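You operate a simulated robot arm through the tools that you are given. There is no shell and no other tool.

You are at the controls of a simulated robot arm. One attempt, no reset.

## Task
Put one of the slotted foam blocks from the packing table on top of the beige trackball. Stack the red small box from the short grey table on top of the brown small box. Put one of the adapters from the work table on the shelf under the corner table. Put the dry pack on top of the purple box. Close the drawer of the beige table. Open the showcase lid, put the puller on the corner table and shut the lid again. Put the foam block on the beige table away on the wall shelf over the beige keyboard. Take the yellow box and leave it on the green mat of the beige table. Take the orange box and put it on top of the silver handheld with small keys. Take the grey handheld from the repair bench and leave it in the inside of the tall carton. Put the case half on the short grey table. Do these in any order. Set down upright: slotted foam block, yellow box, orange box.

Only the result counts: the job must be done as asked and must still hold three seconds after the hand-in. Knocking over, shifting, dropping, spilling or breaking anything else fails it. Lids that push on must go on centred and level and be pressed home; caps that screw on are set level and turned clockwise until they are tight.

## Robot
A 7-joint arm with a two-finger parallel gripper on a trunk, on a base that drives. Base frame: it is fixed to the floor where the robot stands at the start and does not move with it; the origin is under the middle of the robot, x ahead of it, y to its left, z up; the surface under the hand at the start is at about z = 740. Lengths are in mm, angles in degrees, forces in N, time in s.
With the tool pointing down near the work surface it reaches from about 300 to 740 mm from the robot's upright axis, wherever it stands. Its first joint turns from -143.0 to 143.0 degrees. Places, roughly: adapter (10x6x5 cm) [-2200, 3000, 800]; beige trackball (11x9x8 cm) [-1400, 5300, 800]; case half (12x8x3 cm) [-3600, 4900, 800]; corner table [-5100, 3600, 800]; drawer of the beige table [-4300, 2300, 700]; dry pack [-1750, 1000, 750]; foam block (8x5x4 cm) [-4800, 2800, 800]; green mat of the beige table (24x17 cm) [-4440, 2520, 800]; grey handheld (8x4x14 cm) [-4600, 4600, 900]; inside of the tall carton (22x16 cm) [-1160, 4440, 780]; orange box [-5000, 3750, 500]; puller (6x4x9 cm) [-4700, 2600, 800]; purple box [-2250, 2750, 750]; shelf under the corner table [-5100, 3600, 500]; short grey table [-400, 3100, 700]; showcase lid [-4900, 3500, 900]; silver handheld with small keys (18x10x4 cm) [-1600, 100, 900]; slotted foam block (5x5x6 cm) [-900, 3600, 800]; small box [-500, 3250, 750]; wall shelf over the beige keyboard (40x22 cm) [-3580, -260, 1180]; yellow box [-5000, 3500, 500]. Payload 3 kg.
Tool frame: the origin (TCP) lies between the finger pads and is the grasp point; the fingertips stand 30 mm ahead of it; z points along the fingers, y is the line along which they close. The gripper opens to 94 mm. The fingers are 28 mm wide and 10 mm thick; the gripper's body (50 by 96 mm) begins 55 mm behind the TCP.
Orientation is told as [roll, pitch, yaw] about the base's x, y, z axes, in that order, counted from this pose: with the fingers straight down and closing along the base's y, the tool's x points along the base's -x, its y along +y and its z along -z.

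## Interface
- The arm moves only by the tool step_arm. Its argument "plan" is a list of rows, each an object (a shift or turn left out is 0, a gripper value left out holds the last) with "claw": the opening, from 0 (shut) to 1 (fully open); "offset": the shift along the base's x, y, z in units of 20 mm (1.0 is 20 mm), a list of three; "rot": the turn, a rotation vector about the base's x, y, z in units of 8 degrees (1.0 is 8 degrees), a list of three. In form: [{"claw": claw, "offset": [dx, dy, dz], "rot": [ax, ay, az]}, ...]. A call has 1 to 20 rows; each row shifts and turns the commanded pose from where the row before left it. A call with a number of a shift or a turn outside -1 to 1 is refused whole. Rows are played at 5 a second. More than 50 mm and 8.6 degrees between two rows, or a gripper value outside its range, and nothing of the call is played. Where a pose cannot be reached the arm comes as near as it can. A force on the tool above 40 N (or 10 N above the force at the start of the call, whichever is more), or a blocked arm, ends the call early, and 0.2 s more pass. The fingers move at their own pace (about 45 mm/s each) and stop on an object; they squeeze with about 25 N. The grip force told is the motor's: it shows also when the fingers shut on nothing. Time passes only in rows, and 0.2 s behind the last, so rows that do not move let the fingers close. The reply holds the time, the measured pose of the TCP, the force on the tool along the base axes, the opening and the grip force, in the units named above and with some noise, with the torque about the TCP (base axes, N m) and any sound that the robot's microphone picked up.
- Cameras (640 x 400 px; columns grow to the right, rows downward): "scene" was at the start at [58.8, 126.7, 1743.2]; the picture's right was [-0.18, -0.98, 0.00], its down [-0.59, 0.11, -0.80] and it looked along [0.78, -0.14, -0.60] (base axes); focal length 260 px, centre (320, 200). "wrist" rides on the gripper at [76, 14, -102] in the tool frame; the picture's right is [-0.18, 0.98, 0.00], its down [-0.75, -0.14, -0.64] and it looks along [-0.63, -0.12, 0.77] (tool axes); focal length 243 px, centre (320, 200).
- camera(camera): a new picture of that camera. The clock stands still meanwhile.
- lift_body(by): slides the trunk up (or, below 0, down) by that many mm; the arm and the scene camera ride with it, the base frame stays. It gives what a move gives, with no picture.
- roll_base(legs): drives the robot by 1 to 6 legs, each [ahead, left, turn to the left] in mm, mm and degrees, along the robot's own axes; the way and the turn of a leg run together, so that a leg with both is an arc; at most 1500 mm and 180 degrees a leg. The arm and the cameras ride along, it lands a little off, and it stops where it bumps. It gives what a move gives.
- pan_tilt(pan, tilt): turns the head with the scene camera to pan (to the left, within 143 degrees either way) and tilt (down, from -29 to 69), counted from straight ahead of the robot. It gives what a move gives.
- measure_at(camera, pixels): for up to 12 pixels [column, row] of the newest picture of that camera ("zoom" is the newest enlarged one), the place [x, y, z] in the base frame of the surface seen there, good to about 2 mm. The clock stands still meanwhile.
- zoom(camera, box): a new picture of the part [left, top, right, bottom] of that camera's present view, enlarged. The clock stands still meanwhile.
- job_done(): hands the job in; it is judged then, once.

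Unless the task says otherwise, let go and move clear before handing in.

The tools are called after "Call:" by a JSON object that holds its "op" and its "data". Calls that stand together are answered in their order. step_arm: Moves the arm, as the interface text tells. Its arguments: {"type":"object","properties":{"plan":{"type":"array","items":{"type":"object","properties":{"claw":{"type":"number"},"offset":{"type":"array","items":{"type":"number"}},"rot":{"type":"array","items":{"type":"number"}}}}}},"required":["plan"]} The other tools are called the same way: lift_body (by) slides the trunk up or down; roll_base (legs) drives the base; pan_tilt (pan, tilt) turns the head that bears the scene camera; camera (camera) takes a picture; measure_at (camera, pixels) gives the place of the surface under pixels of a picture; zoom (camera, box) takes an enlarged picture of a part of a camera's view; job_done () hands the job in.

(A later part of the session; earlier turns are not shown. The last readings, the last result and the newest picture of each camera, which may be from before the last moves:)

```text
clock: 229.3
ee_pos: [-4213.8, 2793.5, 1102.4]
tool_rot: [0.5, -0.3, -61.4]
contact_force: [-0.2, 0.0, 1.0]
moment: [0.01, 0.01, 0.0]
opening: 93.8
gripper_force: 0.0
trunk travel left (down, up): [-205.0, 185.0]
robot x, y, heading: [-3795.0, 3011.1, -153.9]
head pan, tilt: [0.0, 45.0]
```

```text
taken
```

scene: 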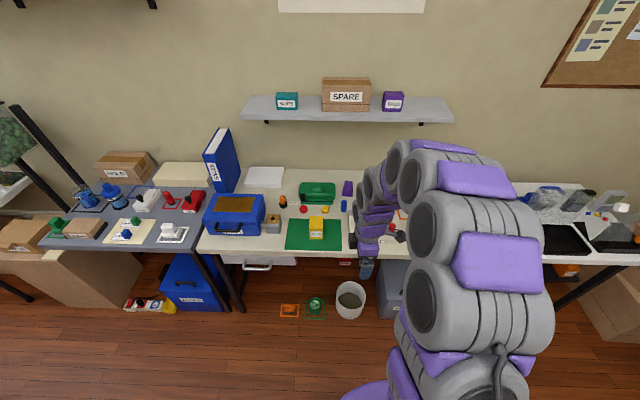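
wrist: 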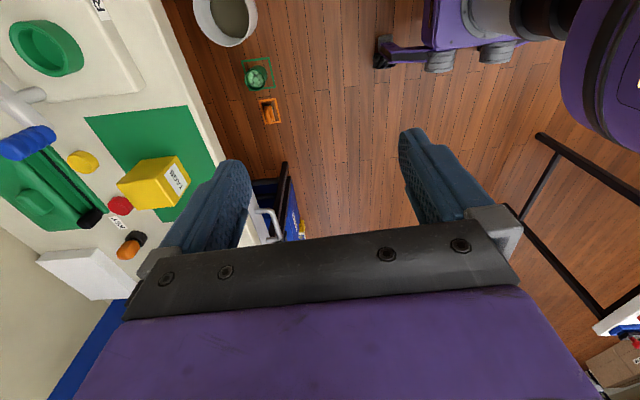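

Call:
{"op": "zoom", "data": {"camera": "scene", "box": [290, 165, 410, 255]}}

Call:
{"op": "zoom", "data": {"camera": "scene", "box": [330, 172, 370, 202]}}

Call:
{"op": "measure_at", "data": {"camera": "zoom", "pixels": [[240, 170], [310, 170], [270, 140], [300, 135], [240, 230], [300, 225], [250, 260], [310, 255]]}}

```text
4.44 times, centred on (350, 210) of scene
```

zoom: 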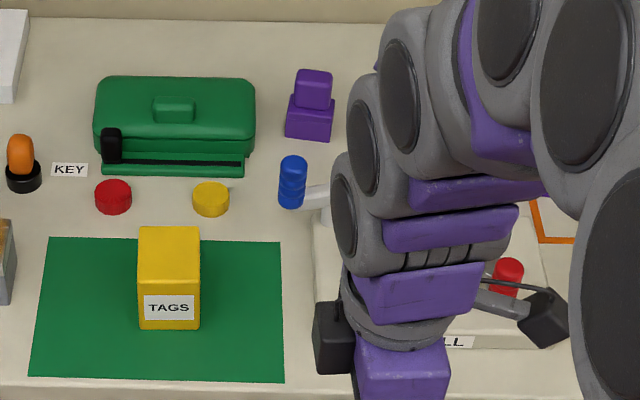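

```text
13.33 times, centred on (350, 187) of scene
```

zoom: 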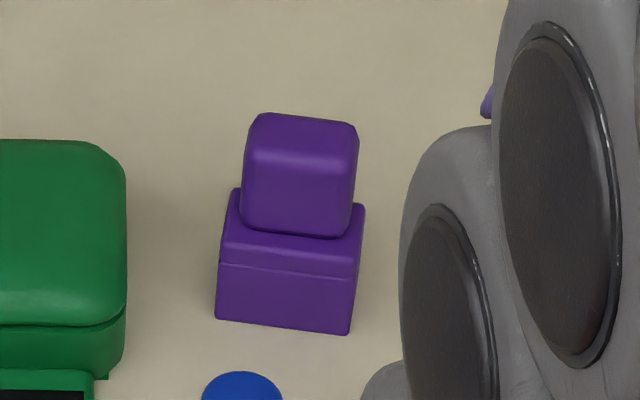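

```text
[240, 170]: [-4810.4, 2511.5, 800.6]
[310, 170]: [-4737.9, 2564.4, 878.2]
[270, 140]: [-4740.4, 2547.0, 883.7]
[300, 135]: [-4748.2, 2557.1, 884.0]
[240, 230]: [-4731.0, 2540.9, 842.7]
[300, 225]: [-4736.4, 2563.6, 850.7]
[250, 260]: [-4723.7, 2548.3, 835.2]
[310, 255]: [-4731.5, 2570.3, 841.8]
```

Call:
{"op": "measure_at", "data": {"camera": "zoom", "pixels": [[252, 150], [350, 158], [262, 118], [345, 124], [220, 312], [348, 325], [228, 240], [355, 250], [232, 200], [360, 212], [248, 230], [350, 230]]}}

```text
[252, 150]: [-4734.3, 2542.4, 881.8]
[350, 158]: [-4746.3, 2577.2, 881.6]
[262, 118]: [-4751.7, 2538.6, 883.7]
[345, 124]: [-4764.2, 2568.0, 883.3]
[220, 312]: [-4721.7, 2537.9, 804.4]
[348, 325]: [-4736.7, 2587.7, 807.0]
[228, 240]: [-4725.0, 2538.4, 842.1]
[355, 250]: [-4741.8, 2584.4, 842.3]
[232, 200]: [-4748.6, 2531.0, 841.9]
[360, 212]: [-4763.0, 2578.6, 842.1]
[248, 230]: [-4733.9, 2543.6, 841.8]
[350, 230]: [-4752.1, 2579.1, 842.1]
```

Call:
{"op": "measure_at", "data": {"camera": "scene", "pixels": [[349, 319], [349, 285], [336, 300], [365, 300], [317, 318], [290, 317], [345, 205], [378, 310]]}}

Call:
{"op": "pan_tilt", "data": {"pan": 0, "tilt": 69}}

Call:
{"op": "camera", "data": {"camera": "scene"}}

```text
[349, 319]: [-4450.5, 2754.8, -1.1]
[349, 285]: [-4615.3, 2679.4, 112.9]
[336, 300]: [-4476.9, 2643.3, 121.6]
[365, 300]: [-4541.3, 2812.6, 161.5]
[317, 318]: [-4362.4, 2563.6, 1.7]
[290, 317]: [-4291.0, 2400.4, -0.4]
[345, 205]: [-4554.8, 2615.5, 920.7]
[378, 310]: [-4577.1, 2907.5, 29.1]
```

```text
clock: 230.2
ee_pos: [-4213.8, 2791.1, 1102.8]
tool_rot: [0.5, -0.3, -61.5]
contact_force: [-0.4, 0.8, 1.3]
moment: [0.0, 0.0, -0.02]
opening: 93.8
gripper_force: 0.0
trunk travel left (down, up): [-205.0, 185.0]
robot x, y, heading: [-3798.1, 3013.4, -153.8]
head pan, tilt: [0.0, 68.8]
```

```text
taken
```

scene: 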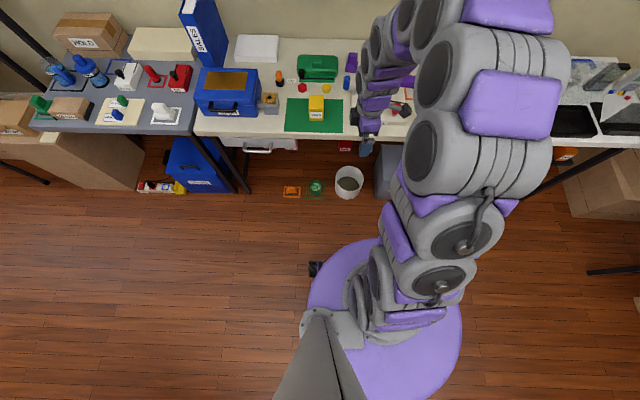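

Floor items all sit behind u≈-2870, so I can approach to u≈-2540. Driving ahead.

Call:
{"op": "roll_base", "data": {"legs": [[350, -10, -1.5]]}}

Call:
{"op": "camera", "data": {"camera": "wrist"}}

```text
clock: 232.5
ee_pos: [-4545.0, 2654.2, 1103.3]
tool_rot: [0.5, -0.3, -62.8]
contact_force: [-0.4, 1.0, -0.8]
moment: [-0.01, 0.02, 0.02]
opening: 93.7
gripper_force: 0.0
trunk travel left (down, up): [-205.0, 185.0]
robot x, y, heading: [-4119.1, 2872.4, -155.1]
head pan, tilt: [0.0, 68.8]
```

```text
taken
```

wrist: 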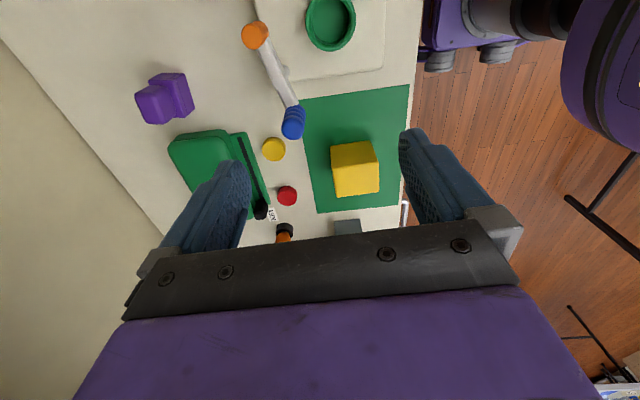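

Call:
{"op": "zoom", "data": {"camera": "wrist", "box": [110, 50, 270, 150]}}

Call:
{"op": "measure_at", "data": {"camera": "zoom", "pixels": [[115, 165], [205, 150], [165, 250], [240, 250], [150, 110], [300, 90], [190, 200], [330, 210], [120, 200], [170, 290], [245, 275]]}}

```text
4.00 times, centred on (190, 100) of wrist
```

zoom: 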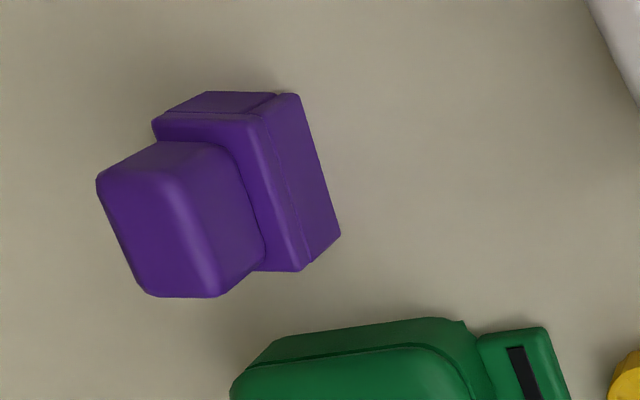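

```text
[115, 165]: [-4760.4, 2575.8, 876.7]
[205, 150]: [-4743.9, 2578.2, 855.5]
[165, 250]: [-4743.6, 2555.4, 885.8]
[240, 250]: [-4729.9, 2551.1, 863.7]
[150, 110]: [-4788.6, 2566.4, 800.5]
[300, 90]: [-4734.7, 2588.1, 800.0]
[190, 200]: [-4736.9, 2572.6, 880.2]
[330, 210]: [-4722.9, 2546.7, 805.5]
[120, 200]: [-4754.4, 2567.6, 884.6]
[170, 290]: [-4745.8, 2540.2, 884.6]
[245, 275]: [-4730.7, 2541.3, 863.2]
```

Puller's upper block is centred at about (-4748,2557), top 885. Moving over with fingers closing front-to-back.

Call:
{"op": "step_arm", "data": {"plan": [{"claw": 0.65, "offset": [-0.923, -0.441, 0], "rot": [0, 0, -0.1]}, {"offset": [-0.923, -0.441, 0], "rot": [0, 0, -0.1]}, {"offset": [-0.923, -0.441, 0], "rot": [0, 0, -0.1]}, {"offset": [-0.923, -0.441, 0], "rot": [0, 0, -0.1]}, {"offset": [-0.923, -0.441, 0], "rot": [0, 0, -0.1]}, {"offset": [-0.923, -0.441, 0], "rot": [0, 0, -0.1]}, {"offset": [-0.923, -0.441, 0], "rot": [0, 0, -0.1]}, {"offset": [-0.923, -0.441, 0], "rot": [0, 0, -0.1]}, {"offset": [-0.923, -0.441, 0], "rot": [0, 0, -0.1]}, {"offset": [-0.923, -0.441, 0], "rot": [0, 0, -0.1]}, {"offset": [-0.923, -0.441, 0], "rot": [0, 0, -0.1]}, {"offset": [0, 0, -1]}, {"offset": [0, 0, -1]}, {"offset": [0, 0, -1]}, {"offset": [0, 0, -1]}, {"offset": [0, 0, -1]}]}}

Call:
{"op": "camera", "data": {"camera": "wrist"}}

```text
clock: 234.8
ee_pos: [-4724.7, 2569.3, 1106.2]
tool_rot: [1.3, -0.2, -71.0]
contact_force: [28.4, 12.8, 9.1]
moment: [-1.85, 4.15, -0.02]
opening: 61.4
gripper_force: 0.1
trunk travel left (down, up): [-205.0, 185.0]
robot x, y, heading: [-4121.7, 2872.1, -155.5]
head pan, tilt: [0.0, 68.8]
stopped in row 11: the force on the tool passed its limit at 66 N (the readings are from after the stop); the commanded pose is now the measured one
```

```text
taken
```

wrist: 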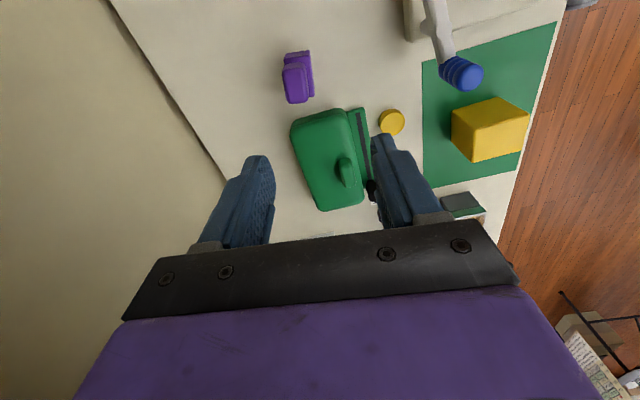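

Something blocked the arm at 66 N — likely the wrist touching the wall shelf above this table. Backing off and checking the shelf.

Call:
{"op": "step_arm", "data": {"plan": [{"offset": [0.9, 0.42, 0]}, {"offset": [0.9, 0.42, 0]}, {"offset": [0.9, 0.42, 0]}, {"offset": [0.9, 0.42, 0]}]}}

Call:
{"op": "pan_tilt", "data": {"pan": 0, "tilt": 30}}

Call:
{"op": "camera", "data": {"camera": "scene"}}

```text
clock: 235.8
ee_pos: [-4656.7, 2602.1, 1102.3]
tool_rot: [1.3, -0.2, -71.1]
contact_force: [-0.1, 1.2, 0.5]
moment: [0.01, -0.03, -0.01]
opening: 61.2
gripper_force: 0.0
trunk travel left (down, up): [-205.0, 185.0]
robot x, y, heading: [-4124.7, 2871.4, -155.1]
head pan, tilt: [0.0, 68.8]
```

```text
clock: 236.8
ee_pos: [-4657.6, 2600.0, 1101.9]
tool_rot: [1.3, -0.1, -71.1]
contact_force: [0.3, 1.4, 0.1]
moment: [0.01, -0.02, 0.02]
opening: 60.9
gripper_force: 0.0
trunk travel left (down, up): [-205.0, 185.0]
robot x, y, heading: [-4117.0, 2869.3, -155.0]
head pan, tilt: [0.0, 30.0]
```

```text
taken
```

scene: 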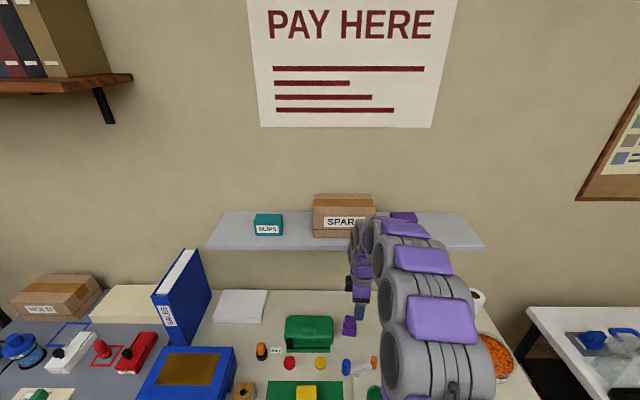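

Call:
{"op": "measure_at", "data": {"camera": "scene", "pixels": [[210, 245], [340, 250], [480, 245], [225, 212], [470, 212], [268, 225], [335, 220], [345, 200], [268, 235]]}}

Call:
{"op": "zoom", "data": {"camera": "scene", "box": [195, 180, 495, 350]}}

```text
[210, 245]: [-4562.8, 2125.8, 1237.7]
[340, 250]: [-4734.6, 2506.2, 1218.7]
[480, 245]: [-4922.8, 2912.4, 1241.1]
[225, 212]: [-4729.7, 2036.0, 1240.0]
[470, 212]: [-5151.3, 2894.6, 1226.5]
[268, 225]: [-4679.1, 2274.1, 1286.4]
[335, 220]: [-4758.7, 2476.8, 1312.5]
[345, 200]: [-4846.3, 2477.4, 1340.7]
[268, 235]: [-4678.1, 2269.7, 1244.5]
```

```text
2.13 times, centred on (345, 265) of scene
```

zoom: 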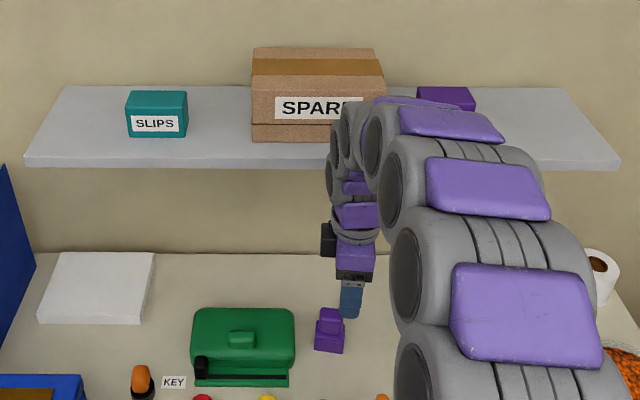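

The wrist met the wall shelf's front edge (u≈-3255, z 1218–1241); the boxes on it look unmoved. I'll reach in under it with the tool pitched 45° instead. First retract and reorient.

Call:
{"op": "step_arm", "data": {"plan": [{"offset": [0.9, 0.42, 0]}, {"offset": [0.9, 0.42, 0]}, {"offset": [0.9, 0.42, 0]}, {"offset": [0.9, 0.42, 0]}, {"offset": [0.9, 0.42, 0]}, {"offset": [0.9, 0.42, 0]}, {"rot": [0, 0, -0.95]}, {"rot": [0, 0, -0.95]}, {"rot": [0, 0, -0.95]}, {"rot": [0, 0, -0.95]}, {"rot": [0, 0, -0.95]}, {"rot": [0, 0, -0.95]}, {"rot": [0, 0, -0.95]}, {"rot": [0, 0, -0.95]}, {"rot": [0, 0, -0.95]}, {"rot": [0, 0, -0.95]}, {"rot": [0, 0, -0.95]}, {"rot": [0, 0, -0.87]}]}}

Call:
{"op": "step_arm", "data": {"plan": [{"rot": [-0.297, 0.889, 0]}, {"rot": [-0.297, 0.889, 0]}, {"rot": [-0.297, 0.889, 0]}, {"rot": [-0.297, 0.889, 0]}, {"rot": [-0.297, 0.889, 0]}, {"rot": [-0.297, 0.889, 0]}]}}

```text
clock: 240.6
ee_pos: [-4548.5, 2652.2, 1102.5]
tool_rot: [1.3, -0.1, -161.7]
contact_force: [-0.3, 0.4, -0.5]
moment: [-0.02, 0.0, 0.04]
opening: 60.8
gripper_force: 0.0
trunk travel left (down, up): [-205.0, 185.0]
robot x, y, heading: [-4120.6, 2870.8, -155.1]
head pan, tilt: [0.0, 30.0]
```

```text
clock: 242.0
ee_pos: [-4585.1, 2633.0, 1105.7]
tool_rot: [1.3, -41.3, -161.6]
contact_force: [0.3, -0.4, 1.0]
moment: [0.01, -0.03, -0.01]
opening: 61.0
gripper_force: 0.0
out of reach, approached as far as the arm can: row 5, 6
trunk travel left (down, up): [-205.0, 185.0]
robot x, y, heading: [-4122.4, 2871.1, -155.1]
head pan, tilt: [0.0, 30.0]
```

Call:
{"op": "lift_body", "data": {"by": -120}}

Call:
{"op": "camera", "data": {"camera": "wrist"}}

Call:
{"op": "camera", "data": {"camera": "scene"}}

```text
clock: 243.5
ee_pos: [-4586.3, 2633.7, 985.9]
tool_rot: [1.3, -41.1, -161.5]
contact_force: [-0.8, 0.6, -1.1]
moment: [0.03, 0.0, 0.0]
opening: 61.2
gripper_force: 0.0
trunk travel left (down, up): [-85.0, 305.0]
robot x, y, heading: [-4123.1, 2877.4, -155.1]
head pan, tilt: [0.0, 30.0]
```

```text
taken
```

wrist: 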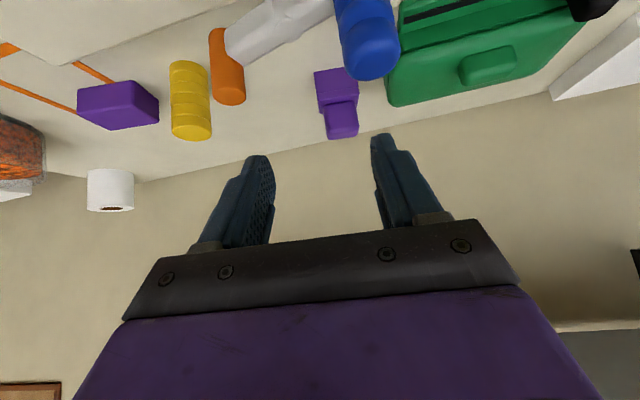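

```text
taken
```

scene: 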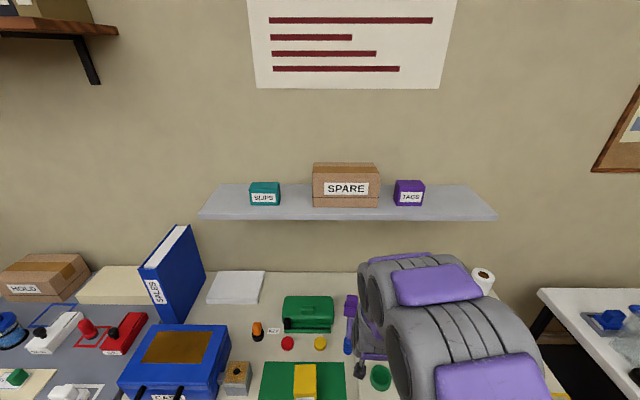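

Call:
{"op": "measure_at", "data": {"camera": "wrist", "pixels": [[375, 70], [365, 40], [230, 98], [190, 130], [342, 130], [335, 85], [340, 105], [330, 72], [480, 80]]}}

Call:
{"op": "measure_at", "data": {"camera": "scene", "pixels": [[400, 260], [370, 275], [430, 275], [400, 290]]}}

```text
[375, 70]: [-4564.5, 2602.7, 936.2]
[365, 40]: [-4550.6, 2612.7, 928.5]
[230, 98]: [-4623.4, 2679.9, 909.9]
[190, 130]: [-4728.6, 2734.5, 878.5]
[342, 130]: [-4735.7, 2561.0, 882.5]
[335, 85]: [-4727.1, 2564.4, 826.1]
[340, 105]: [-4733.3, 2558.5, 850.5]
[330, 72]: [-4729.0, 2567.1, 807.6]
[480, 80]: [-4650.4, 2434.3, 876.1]
```

```text
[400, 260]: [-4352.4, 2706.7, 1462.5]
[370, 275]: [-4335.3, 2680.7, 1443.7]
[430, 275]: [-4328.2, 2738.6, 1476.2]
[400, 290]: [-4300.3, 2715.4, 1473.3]
```

Call:
{"op": "measure_at", "data": {"camera": "wrist", "pixels": [[275, 30], [300, 15], [240, 45], [255, 35], [320, 8], [400, 30]]}}

Call:
{"op": "zoom", "data": {"camera": "wrist", "box": [200, 0, 440, 150]}}

```text
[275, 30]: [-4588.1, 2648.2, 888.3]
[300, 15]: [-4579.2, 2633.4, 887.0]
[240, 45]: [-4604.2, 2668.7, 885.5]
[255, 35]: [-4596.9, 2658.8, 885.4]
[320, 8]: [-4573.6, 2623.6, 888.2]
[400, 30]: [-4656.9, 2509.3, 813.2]
```

```text
2.67 times, centred on (320, 75) of wrist
```

zoom: 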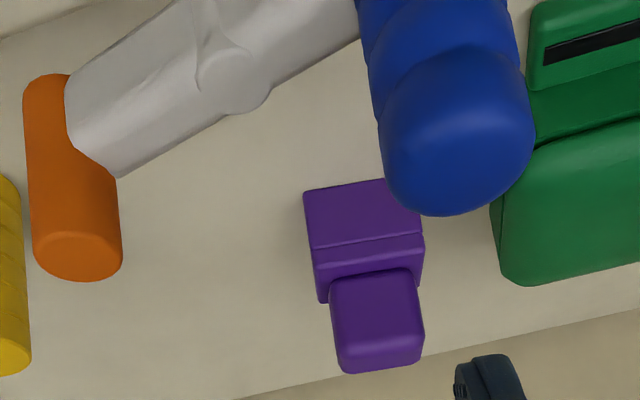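

The crank's knobs and bar are close to the camera's path at 45°, so I'll use a 26° pitch, which clears both the crank and the shelf.

Call:
{"op": "step_arm", "data": {"plan": [{"claw": 0.58, "rot": [0.297, -0.889, 0]}, {"rot": [0.297, -0.889, 0]}, {"offset": [-0.9, -0.43, 0.3]}, {"offset": [-0.9, -0.43, 0.3]}, {"offset": [-0.9, -0.43, 0]}, {"offset": [-0.9, -0.43, 0]}, {"offset": [-0.9, -0.43, 0]}, {"offset": [-0.9, -0.43, 0]}, {"offset": [-0.9, -0.43, 0]}, {"offset": [-0.9, -0.43, 0]}]}}

Call:
{"op": "camera", "data": {"camera": "wrist"}}

Call:
{"op": "camera", "data": {"camera": "scene"}}

```text
clock: 245.7
ee_pos: [-4730.0, 2565.0, 997.0]
tool_rot: [1.3, -26.1, -161.6]
contact_force: [-0.5, -0.1, -1.2]
moment: [-0.03, -0.01, -0.02]
opening: 54.9
gripper_force: 0.0
trunk travel left (down, up): [-85.0, 305.0]
robot x, y, heading: [-4122.1, 2870.4, -155.2]
head pan, tilt: [0.0, 30.0]
```

```text
taken
```

wrist: 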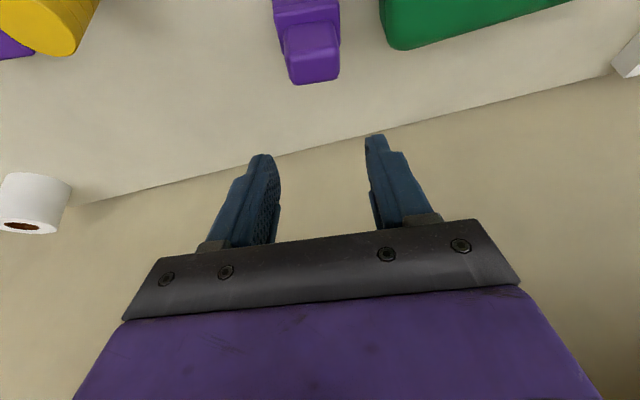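

```text
taken
```

scene: 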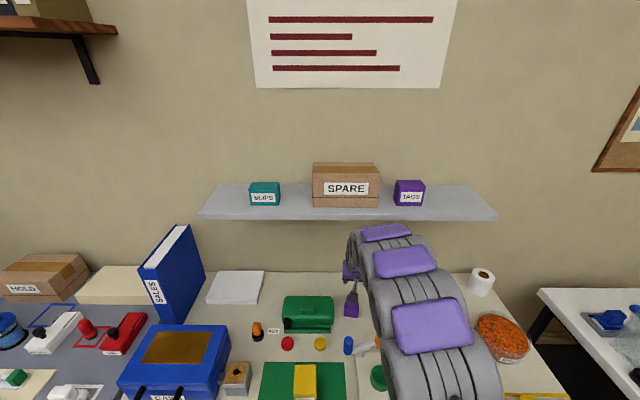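

Call:
{"op": "measure_at", "data": {"camera": "scene", "pixels": [[352, 245], [365, 235], [385, 228], [405, 228], [360, 265], [400, 255]]}}

Call:
{"op": "measure_at", "data": {"camera": "wrist", "pixels": [[310, 75], [290, 40], [335, 40], [312, 60], [300, 15], [390, 40], [385, 20]]}}

```text
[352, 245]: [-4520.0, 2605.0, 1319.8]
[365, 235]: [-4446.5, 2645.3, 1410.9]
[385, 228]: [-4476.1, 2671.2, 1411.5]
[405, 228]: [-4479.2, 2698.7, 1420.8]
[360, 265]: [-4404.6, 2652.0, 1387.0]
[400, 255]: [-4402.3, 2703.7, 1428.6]
```

```text
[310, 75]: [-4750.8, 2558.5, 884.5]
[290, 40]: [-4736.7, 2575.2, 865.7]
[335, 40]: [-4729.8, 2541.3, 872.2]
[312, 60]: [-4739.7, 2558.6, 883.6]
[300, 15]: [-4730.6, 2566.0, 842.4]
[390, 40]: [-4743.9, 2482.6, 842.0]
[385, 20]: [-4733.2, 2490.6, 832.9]
```

Call:
{"op": "step_arm", "data": {"plan": [{"offset": [-0.5, -0.27, -0.5]}, {"offset": [0, 0, -1]}, {"offset": [0, 0, -1]}, {"offset": [0, 0, -1]}, {"offset": [0, 0, -1]}, {"offset": [0, 0, -0.6]}]}}

Call:
{"op": "camera", "data": {"camera": "wrist"}}

```text
clock: 247.1
ee_pos: [-4740.6, 2559.8, 895.6]
tool_rot: [1.3, -26.0, -161.6]
contact_force: [-0.1, 0.3, 0.0]
moment: [0.01, 0.0, 0.0]
opening: 54.4
gripper_force: 0.0
trunk travel left (down, up): [-85.0, 305.0]
robot x, y, heading: [-4120.6, 2870.8, -155.1]
head pan, tilt: [0.0, 30.0]
```

```text
taken
```

wrist: 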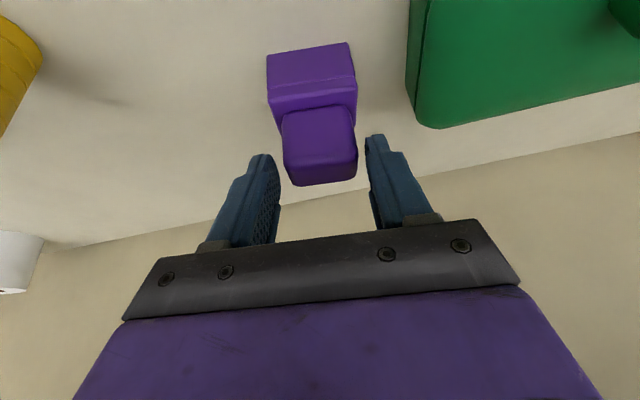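

Well aligned between the fingers. Down 16 mm more, then grip and lift.

Call:
{"op": "step_arm", "data": {"plan": [{"offset": [0, 0, -0.8]}, {}, {"claw": 0.2}, {"claw": 0.2}, {"claw": 0.2}]}}

Call:
{"op": "step_arm", "data": {"plan": [{"offset": [0, 0, 0.5]}, {"offset": [0, 0, 1]}, {"offset": [0, 0, 1]}, {"offset": [0, 0, 1]}, {"offset": [0, 0, 1]}, {"offset": [0, 0, 1]}, {"offset": [0.4, 0.2, 1]}, {"offset": [0.9, 0.42, 0]}, {"offset": [0.9, 0.42, 0]}, {"offset": [0.9, 0.42, 0]}, {"offset": [0.9, 0.42, 0]}]}}

Call:
{"op": "camera", "data": {"camera": "wrist"}}

```text
clock: 248.3
ee_pos: [-4738.6, 2560.2, 881.7]
tool_rot: [1.3, -26.3, -161.7]
contact_force: [-1.2, -1.9, 5.6]
moment: [0.05, 0.17, 0.03]
opening: 46.9
gripper_force: 24.5
trunk travel left (down, up): [-85.0, 305.0]
robot x, y, heading: [-4115.8, 2871.0, -155.1]
head pan, tilt: [0.0, 30.0]
```

```text
clock: 250.7
ee_pos: [-4660.2, 2598.7, 1010.4]
tool_rot: [1.4, -26.3, -161.6]
contact_force: [-0.4, -0.9, -0.2]
moment: [-0.02, 0.01, 0.0]
opening: 47.1
gripper_force: 24.5
trunk travel left (down, up): [-85.0, 305.0]
robot x, y, heading: [-4120.5, 2870.9, -155.2]
head pan, tilt: [0.0, 30.0]
```

```text
taken
```

wrist: 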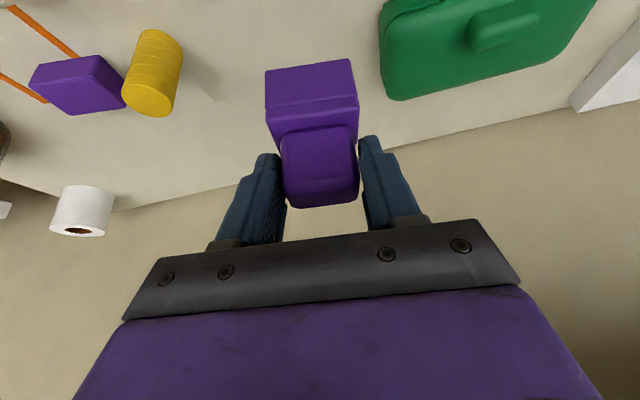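

Puller held. Raising to clear the crank knobs, then backing off and moving to the corner table.

Call:
{"op": "step_arm", "data": {"plan": [{"offset": [0, 0, 1]}, {"offset": [0, 0, 1]}, {"offset": [0, 0, 1]}]}}

Call:
{"op": "roll_base", "data": {"legs": [[-380, 0, 0], [0, -850, 0]]}}

Call:
{"op": "pan_tilt", "data": {"pan": -10, "tilt": 35}}

Call:
{"op": "camera", "data": {"camera": "scene"}}

```text
clock: 251.5
ee_pos: [-4659.3, 2596.9, 1070.7]
tool_rot: [1.3, -26.2, -161.5]
contact_force: [0.2, 0.8, -0.8]
moment: [-0.01, -0.02, 0.0]
opening: 46.7
gripper_force: 24.7
trunk travel left (down, up): [-85.0, 305.0]
robot x, y, heading: [-4120.3, 2872.1, -155.4]
head pan, tilt: [0.0, 30.0]
```

```text
clock: 258.1
ee_pos: [-4656.5, 3531.5, 1069.6]
tool_rot: [1.1, -26.2, -162.1]
contact_force: [-0.8, -0.5, -0.3]
moment: [-0.02, 0.03, -0.03]
opening: 47.0
gripper_force: 24.5
trunk travel left (down, up): [-85.0, 305.0]
robot x, y, heading: [-4117.9, 3802.1, -155.9]
head pan, tilt: [0.0, 30.0]
```

```text
clock: 258.8
ee_pos: [-4655.2, 3533.1, 1070.5]
tool_rot: [1.2, -26.3, -162.1]
contact_force: [0.2, -0.6, -1.0]
moment: [-0.01, -0.01, 0.01]
opening: 47.0
gripper_force: 25.1
trunk travel left (down, up): [-85.0, 305.0]
robot x, y, heading: [-4114.2, 3802.9, -156.0]
head pan, tilt: [-10.0, 35.0]
```

```text
taken
```

scene: 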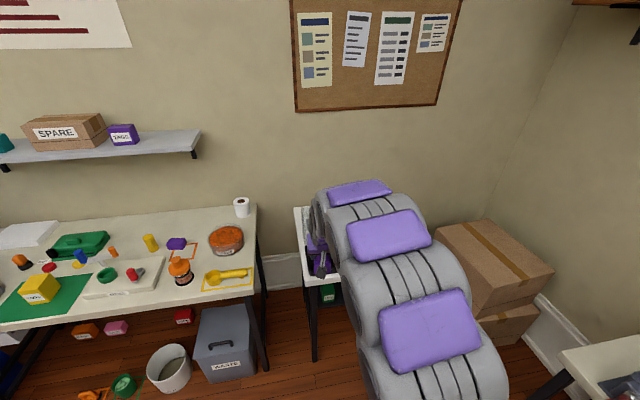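

Call:
{"op": "camera", "data": {"camera": "wrist"}}

Call:
{"op": "roll_base", "data": {"legs": [[0, -250, 0]]}}

Call:
{"op": "pan_tilt", "data": {"pan": 8, "tilt": 38}}

Call:
{"op": "camera", "data": {"camera": "scene"}}

```text
taken
```

wrist: 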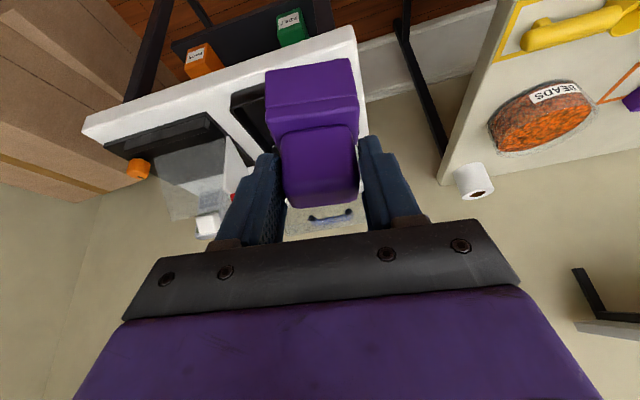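

```text
clock: 260.6
ee_pos: [-4750.4, 3746.3, 1069.7]
tool_rot: [0.5, -26.3, -161.6]
contact_force: [-0.6, 0.1, -1.2]
moment: [0.01, 0.01, 0.03]
opening: 46.6
gripper_force: 25.0
trunk travel left (down, up): [-85.0, 305.0]
robot x, y, heading: [-4214.4, 4025.6, -155.8]
head pan, tilt: [-10.0, 35.0]
```

```text
clock: 261.4
ee_pos: [-4750.4, 3749.1, 1071.7]
tool_rot: [0.9, -26.4, -161.5]
contact_force: [0.5, -0.9, -0.6]
moment: [0.04, 0.0, -0.03]
opening: 46.6
gripper_force: 24.9
trunk travel left (down, up): [-85.0, 305.0]
robot x, y, heading: [-4211.5, 4027.0, -155.5]
head pan, tilt: [8.0, 38.0]
```

```text
taken
```

scene: 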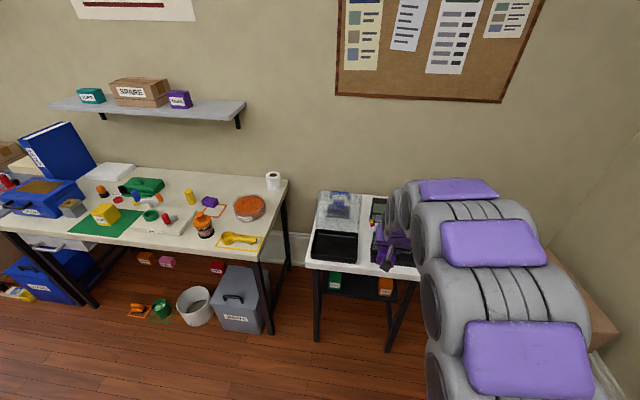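

Call:
{"op": "zoom", "data": {"camera": "scene", "box": [295, 175, 425, 285]}}

Call:
{"op": "measure_at", "data": {"camera": "zoom", "pixels": [[120, 265], [300, 290], [350, 300], [310, 200], [330, 120], [360, 250], [300, 330], [345, 320], [345, 150], [370, 120], [310, 160]]}}

```text
3.64 times, centred on (360, 230) of scene
```

zoom: 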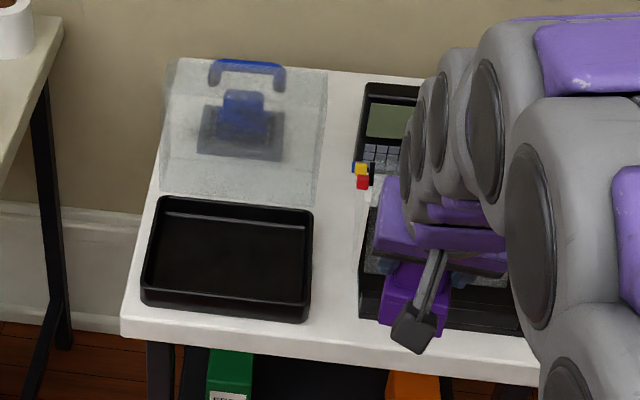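

```text
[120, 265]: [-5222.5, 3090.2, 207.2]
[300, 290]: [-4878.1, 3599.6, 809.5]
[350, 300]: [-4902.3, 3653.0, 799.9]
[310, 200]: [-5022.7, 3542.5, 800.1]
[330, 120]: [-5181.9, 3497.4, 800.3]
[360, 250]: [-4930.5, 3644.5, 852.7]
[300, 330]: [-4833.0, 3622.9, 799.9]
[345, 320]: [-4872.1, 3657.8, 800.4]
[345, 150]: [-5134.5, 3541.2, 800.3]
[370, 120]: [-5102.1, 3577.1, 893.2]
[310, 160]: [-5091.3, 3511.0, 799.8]
```

Call:
{"op": "measure_at", "data": {"camera": "zoom", "pixels": [[357, 168], [362, 150], [366, 95], [372, 85], [275, 155], [283, 110], [325, 80], [322, 180], [360, 70], [340, 90], [300, 185]]}}

```text
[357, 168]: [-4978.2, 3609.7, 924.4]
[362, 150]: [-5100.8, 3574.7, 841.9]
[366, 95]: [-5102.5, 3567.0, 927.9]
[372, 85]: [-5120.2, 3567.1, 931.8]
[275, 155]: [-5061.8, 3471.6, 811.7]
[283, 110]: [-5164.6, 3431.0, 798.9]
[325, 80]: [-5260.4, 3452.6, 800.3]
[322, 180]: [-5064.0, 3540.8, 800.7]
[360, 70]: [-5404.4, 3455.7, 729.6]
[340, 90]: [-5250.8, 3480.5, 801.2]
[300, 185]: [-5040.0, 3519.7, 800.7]
```

Call:
{"op": "zoom", "data": {"camera": "scene", "box": [345, 215, 395, 265]}}

Call:
{"op": "measure_at", "data": {"camera": "zoom", "pixels": [[275, 300], [180, 310], [185, 250], [190, 200], [300, 100], [330, 150], [350, 180], [335, 320], [330, 250], [355, 320]]}}

```text
8.00 times, centred on (370, 240) of scene
```

zoom: 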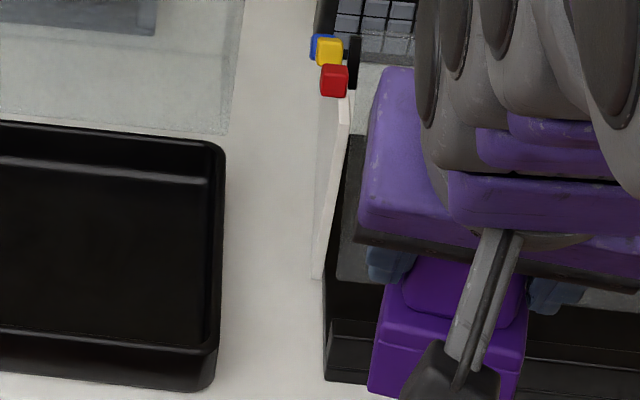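

```text
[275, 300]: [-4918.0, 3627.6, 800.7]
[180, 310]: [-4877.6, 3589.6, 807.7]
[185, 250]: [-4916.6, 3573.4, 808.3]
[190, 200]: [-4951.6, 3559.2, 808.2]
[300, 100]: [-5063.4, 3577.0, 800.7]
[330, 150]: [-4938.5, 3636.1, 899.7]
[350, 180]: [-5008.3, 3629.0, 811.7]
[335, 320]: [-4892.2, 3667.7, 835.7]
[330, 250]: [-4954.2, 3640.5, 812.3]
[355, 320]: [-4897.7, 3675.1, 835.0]
```

The front strip is too narrow for the puller. The open back area near u≈-3270, v≈5342 (between the blue tool and black handheld) is free. I'll drive up with the puller held above the lid.

Call:
{"op": "roll_base", "data": {"legs": [[400, 45, 0]]}}

Call:
{"op": "camera", "data": {"camera": "wrist"}}

Call:
{"op": "camera", "data": {"camera": "scene"}}

```text
clock: 263.9
ee_pos: [-5097.8, 3549.3, 1071.1]
tool_rot: [1.1, -26.3, -161.6]
contact_force: [0.1, 0.2, -1.1]
moment: [0.03, -0.01, -0.01]
opening: 46.7
gripper_force: 24.8
trunk travel left (down, up): [-85.0, 305.0]
robot x, y, heading: [-4560.4, 3820.7, -155.3]
head pan, tilt: [8.0, 38.0]
```

```text
taken
```

wrist: 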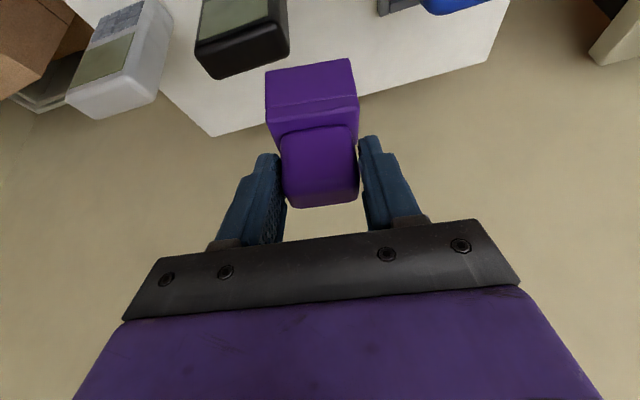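

```text
taken
```

scene: 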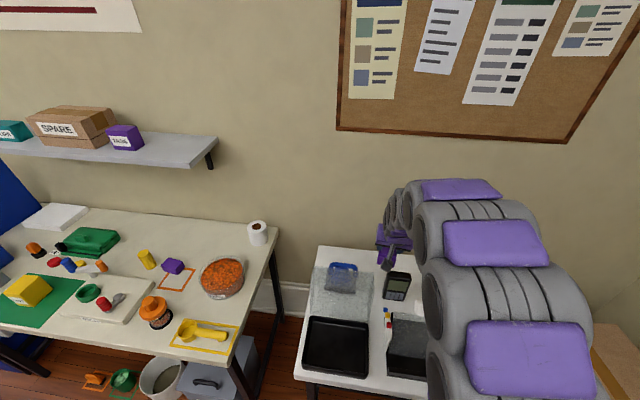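

Call:
{"op": "measure_at", "data": {"camera": "wrist", "pixels": [[212, 133], [487, 62], [375, 80], [290, 30], [285, 50], [205, 70], [400, 8], [310, 30], [240, 75], [330, 95]]}}

Call:
{"op": "zoom", "data": {"camera": "scene", "box": [290, 225, 440, 345]}}

```text
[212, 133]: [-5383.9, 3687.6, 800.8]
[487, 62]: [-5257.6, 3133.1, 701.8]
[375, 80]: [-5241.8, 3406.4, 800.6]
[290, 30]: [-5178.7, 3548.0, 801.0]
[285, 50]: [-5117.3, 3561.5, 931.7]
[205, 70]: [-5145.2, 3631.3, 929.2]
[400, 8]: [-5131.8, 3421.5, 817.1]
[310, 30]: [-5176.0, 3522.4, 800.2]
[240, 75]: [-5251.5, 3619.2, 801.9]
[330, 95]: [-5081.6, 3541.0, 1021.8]
```

```text
3.33 times, centred on (365, 285) of scene
```

zoom: 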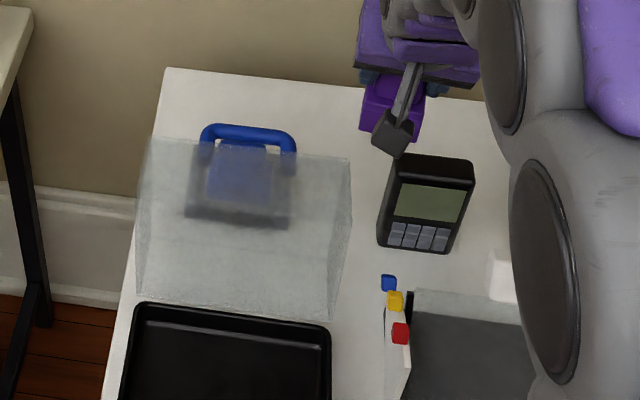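

Call:
{"op": "step_arm", "data": {"plan": [{"offset": [-0.878, -0.523, 0]}, {"offset": [-0.878, -0.523, 0]}, {"offset": [-0.878, -0.523, 0]}, {"offset": [-0.878, -0.523, 0]}, {"offset": [-0.878, -0.523, 0]}, {"offset": [-0.878, -0.523, 0]}, {"offset": [0, 0, -1]}, {"offset": [0, 0, -1]}, {"offset": [0, 0, -1]}, {"offset": [0, 0, -1]}, {"offset": [0, 0, -1]}]}}

Call:
{"op": "camera", "data": {"camera": "wrist"}}

Call:
{"op": "zoom", "data": {"camera": "scene", "box": [290, 215, 440, 335]}}

```text
clock: 266.3
ee_pos: [-5203.4, 3489.4, 971.1]
tool_rot: [1.3, -26.4, -161.6]
contact_force: [-0.7, 0.4, -0.2]
moment: [-0.01, -0.04, -0.01]
opening: 46.6
gripper_force: 24.9
trunk travel left (down, up): [-85.0, 305.0]
robot x, y, heading: [-4560.2, 3822.3, -155.6]
head pan, tilt: [8.0, 38.0]
```

```text
taken
```

wrist: 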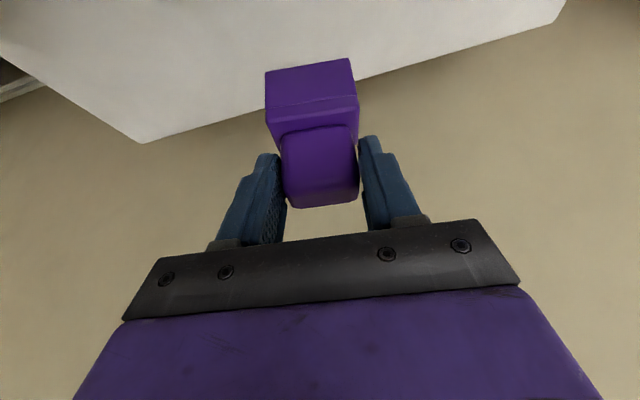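

```text
3.33 times, centred on (365, 275) of scene
```

zoom: 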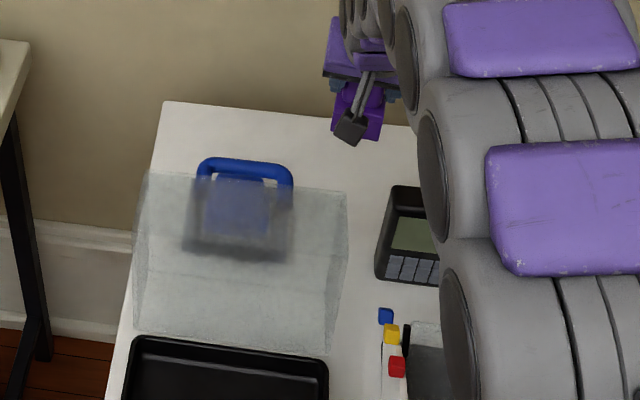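

Call:
{"op": "step_arm", "data": {"plan": [{"offset": [0, 0, -1]}, {"offset": [0, 0, -1]}, {"offset": [0, 0, -1]}, {"offset": [0, 0, -0.9]}, {"offset": [0, 0, -0.4]}, {}]}}

Call:
{"op": "camera", "data": {"camera": "wrist"}}

Call:
{"op": "measure_at", "data": {"camera": "wrist", "pixels": [[275, 78], [345, 68], [310, 74], [310, 60], [260, 60]]}}

```text
clock: 267.7
ee_pos: [-5202.2, 3490.3, 887.9]
tool_rot: [1.2, -26.4, -161.8]
contact_force: [0.0, 0.2, -1.0]
moment: [0.01, -0.02, 0.01]
opening: 46.7
gripper_force: 25.0
trunk travel left (down, up): [-85.0, 305.0]
robot x, y, heading: [-4558.8, 3819.7, -155.4]
head pan, tilt: [8.0, 38.0]
```

```text
taken
```

wrist: 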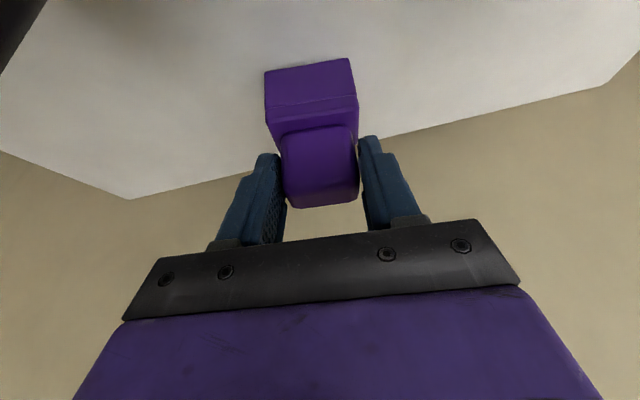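

```text
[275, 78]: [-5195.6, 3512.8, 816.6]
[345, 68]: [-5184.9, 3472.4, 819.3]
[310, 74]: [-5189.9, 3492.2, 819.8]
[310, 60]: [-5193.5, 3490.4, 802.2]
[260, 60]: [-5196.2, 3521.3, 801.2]
```

Bottom is about 5 mm above the table. Lowering the last bit, releasing, and withdrawing upward along the tool axis.

Call:
{"op": "step_arm", "data": {"plan": [{"offset": [0, 0, -0.2]}, {"offset": [0, 0, -0.1]}, {}, {"claw": 0.62}, {}, {"offset": [0.1, 0.04, 0.3]}, {"offset": [0.35, 0.13, 0.9]}, {"offset": [0.35, 0.13, 0.9]}, {"offset": [0.2, 0.1, 1]}, {"offset": [0.2, 0.1, 1]}, {"offset": [0, 0, 1]}, {"offset": [0, 0, 1]}, {"offset": [0, 0, 1]}, {"offset": [0, 0, 1]}, {"offset": [0, 0, 1]}]}}

Call:
{"op": "camera", "data": {"camera": "wrist"}}

```text
clock: 270.9
ee_pos: [-5179.0, 3499.6, 1063.9]
tool_rot: [1.4, -26.4, -161.7]
contact_force: [0.5, -0.9, -0.3]
moment: [-0.05, -0.02, 0.02]
opening: 58.2
gripper_force: 0.1
trunk travel left (down, up): [-85.0, 305.0]
robot x, y, heading: [-4558.8, 3821.5, -155.5]
head pan, tilt: [8.0, 38.0]
```

```text
taken
```

wrist: 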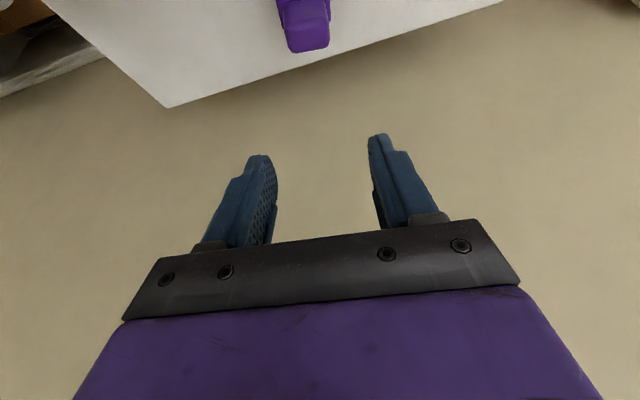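

Puller is standing at the back of the table. Now to close the lid: raise the trunk, return the tool to vertical with yaw -65 and re-grasp the handle.

Call:
{"op": "lift_body", "data": {"by": 120}}

Call:
{"op": "step_arm", "data": {"plan": [{"offset": [0.9, 0.42, 0]}, {"offset": [0.9, 0.42, 0]}, {"offset": [0.9, 0.42, 0]}, {"offset": [0.9, 0.42, 0]}, {"offset": [0.9, 0.42, 0]}, {"offset": [0.9, 0.42, 0], "rot": [0.297, -0.889, 0]}, {"offset": [0.9, 0.42, 0], "rot": [0.297, -0.889, 0]}, {"rot": [0.297, -0.889, 0]}, {"rot": [0.155, -0.465, 0]}]}}

Call:
{"op": "step_arm", "data": {"plan": [{"rot": [0, 0, 0.93]}, {"rot": [0, 0, 0.93]}, {"rot": [0, 0, 0.93]}, {"rot": [0, 0, 0.93]}, {"rot": [0, 0, 0.93]}, {"rot": [0, 0, 0.93]}, {"rot": [0, 0, 0.93]}, {"rot": [0, 0, 0.93]}, {"rot": [0, 0, 0.93]}, {"rot": [0, 0, 0.93]}, {"rot": [0, 0, 0.93]}, {"rot": [0, 0, 0.93]}, {"rot": [0, 0, 0.93]}]}}

Call:
{"op": "camera", "data": {"camera": "wrist"}}

```text
clock: 272.4
ee_pos: [-5179.0, 3499.0, 1181.2]
tool_rot: [1.3, -26.3, -161.7]
contact_force: [0.0, -0.6, 0.4]
moment: [0.01, 0.01, -0.01]
opening: 58.2
gripper_force: 0.0
trunk travel left (down, up): [-205.0, 185.0]
robot x, y, heading: [-4559.9, 3822.7, -155.5]
head pan, tilt: [8.0, 38.0]
```

```text
clock: 274.4
ee_pos: [-5051.8, 3558.4, 1181.3]
tool_rot: [1.2, 0.1, -161.7]
contact_force: [-0.2, 0.4, -0.1]
moment: [0.01, 0.03, 0.01]
opening: 58.2
gripper_force: 0.0
trunk travel left (down, up): [-205.0, 185.0]
robot x, y, heading: [-4560.3, 3820.3, -155.5]
head pan, tilt: [8.0, 38.0]
```

```text
clock: 277.2
ee_pos: [-5053.1, 3557.8, 1182.7]
tool_rot: [1.2, 0.0, -64.8]
contact_force: [0.1, -0.4, -0.1]
moment: [-0.04, 0.0, 0.01]
opening: 58.4
gripper_force: 0.0
trunk travel left (down, up): [-205.0, 185.0]
robot x, y, heading: [-4557.1, 3824.5, -155.6]
head pan, tilt: [8.0, 38.0]
```

```text
taken
```

wrist: 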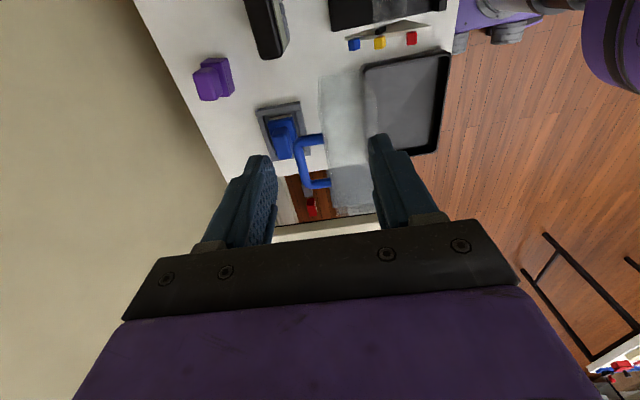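

Call:
{"op": "step_arm", "data": {"plan": [{"claw": 0.5, "offset": [-0.01, -0.886, 0]}, {"offset": [-0.01, -0.886, 0]}, {"offset": [-0.01, -0.886, 0]}, {"offset": [-0.01, -0.886, 0]}, {"offset": [-0.01, -0.886, 0]}, {"offset": [-0.01, -0.886, 0]}, {"offset": [-0.01, -0.886, 0]}, {"offset": [0, 0, -1]}, {"offset": [0, 0, -1]}, {"offset": [0, 0, -1]}, {"offset": [0, 0, -1]}, {"offset": [0, 0, -1]}, {"offset": [0, 0, -1]}, {"offset": [0, 0, -1]}, {"offset": [0, 0, -1]}]}}

Call:
{"op": "camera", "data": {"camera": "wrist"}}

Call:
{"op": "measure_at", "data": {"camera": "wrist", "pixels": [[310, 100], [312, 130], [318, 165], [360, 100]]}}

```text
clock: 280.4
ee_pos: [-5053.2, 3433.9, 1023.2]
tool_rot: [1.4, 0.0, -65.0]
contact_force: [-0.7, -1.1, -0.4]
moment: [-0.02, 0.01, 0.01]
opening: 47.0
gripper_force: 0.1
trunk travel left (down, up): [-205.0, 185.0]
robot x, y, heading: [-4558.1, 3820.7, -155.6]
head pan, tilt: [8.0, 38.0]
```

```text
taken
```

wrist: 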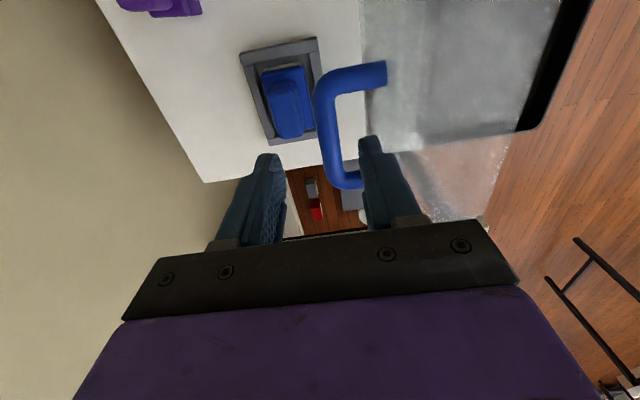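

```text
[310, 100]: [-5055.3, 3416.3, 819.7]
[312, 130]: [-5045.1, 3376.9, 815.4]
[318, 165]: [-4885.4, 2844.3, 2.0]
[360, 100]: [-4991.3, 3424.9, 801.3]
```

Call:
{"op": "measure_at", "data": {"camera": "wrist", "pixels": [[322, 95], [327, 120], [333, 150], [345, 178], [355, 75]]}}

```text
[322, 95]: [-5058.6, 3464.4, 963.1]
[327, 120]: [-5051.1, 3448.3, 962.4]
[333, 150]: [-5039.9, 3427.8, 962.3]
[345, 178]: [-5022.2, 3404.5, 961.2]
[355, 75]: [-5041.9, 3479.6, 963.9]
```

Call:
{"op": "step_arm", "data": {"plan": [{"offset": [0.3, 0.08, -0.9]}, {"offset": [0.05, 0, -0.9]}, {"offset": [0, 0, -0.9]}, {"offset": [0, 0, -1]}, {}]}}

Call:
{"op": "zoom", "data": {"camera": "wrist", "box": [210, 60, 430, 240]}}

```text
clock: 281.6
ee_pos: [-5047.0, 3436.8, 947.7]
tool_rot: [1.3, 0.0, -65.0]
contact_force: [0.6, 0.0, -0.2]
moment: [0.03, -0.01, 0.01]
opening: 47.2
gripper_force: 0.1
trunk travel left (down, up): [-205.0, 185.0]
robot x, y, heading: [-4559.6, 3819.4, -155.6]
head pan, tilt: [8.0, 38.0]
```

```text
2.22 times, centred on (320, 150) of wrist
```

zoom: 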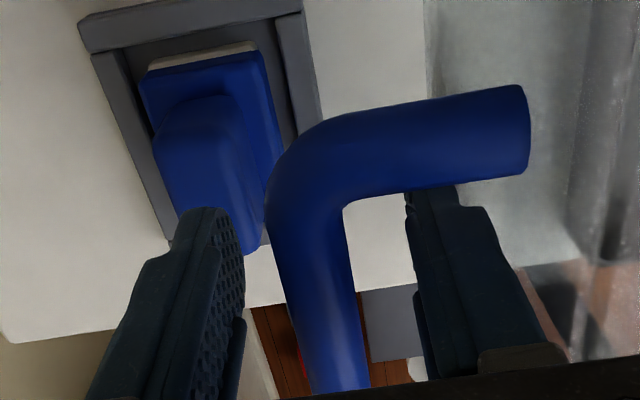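

Call:
{"op": "step_arm", "data": {"plan": [{"offset": [-0.13, -0.06, 0]}, {}, {"claw": 0}, {"claw": 0}, {"claw": 0}]}}

```text
clock: 282.8
ee_pos: [-5049.2, 3436.1, 947.6]
tool_rot: [1.3, 0.0, -65.0]
contact_force: [4.1, 2.2, -4.8]
moment: [0.16, 0.05, -0.6]
opening: 20.8
gripper_force: 39.4
trunk travel left (down, up): [-205.0, 185.0]
robot x, y, heading: [-4564.5, 3819.5, -155.6]
head pan, tilt: [8.0, 38.0]
```

Gripped the bar again. From the logged points I fit the circle precisely (centre u=-3034, z=833, r=165), so I'll run it backwards in small steps.

Call:
{"op": "step_arm", "data": {"plan": [{"offset": [0.243, 0.112, 0.24]}, {"offset": [0.243, 0.112, 0.24]}, {"offset": [0.259, 0.119, 0.22]}, {"offset": [0.259, 0.119, 0.22]}, {"offset": [0.277, 0.127, 0.19]}, {"offset": [0.277, 0.127, 0.19]}]}}

```text
clock: 284.2
ee_pos: [-5019.9, 3448.6, 976.0]
tool_rot: [1.2, -0.1, -65.0]
contact_force: [-3.3, 1.0, 4.8]
moment: [-0.47, -0.17, -0.69]
opening: 20.0
gripper_force: 45.1
trunk travel left (down, up): [-205.0, 185.0]
robot x, y, heading: [-4560.2, 3821.8, -155.4]
head pan, tilt: [8.0, 38.0]
```

Call:
{"op": "step_arm", "data": {"plan": [{"offset": [0.29, 0.133, 0.17]}, {"offset": [0.29, 0.133, 0.16]}, {"offset": [0.302, 0.139, 0.14]}, {"offset": [0.302, 0.139, 0.13]}, {"offset": [0.313, 0.144, 0.11]}, {"offset": [0.313, 0.144, 0.11]}, {"offset": [0.32, 0.147, 0.08]}, {"offset": [0.32, 0.147, 0.07]}]}}

```text
clock: 286.0
ee_pos: [-4967.0, 3474.0, 993.4]
tool_rot: [1.4, 0.1, -64.9]
contact_force: [-2.3, -6.8, 31.2]
moment: [-0.03, -0.03, -0.71]
opening: 20.2
gripper_force: 44.6
trunk travel left (down, up): [-205.0, 185.0]
robot x, y, heading: [-4558.3, 3821.6, -155.6]
head pan, tilt: [8.0, 38.0]
```

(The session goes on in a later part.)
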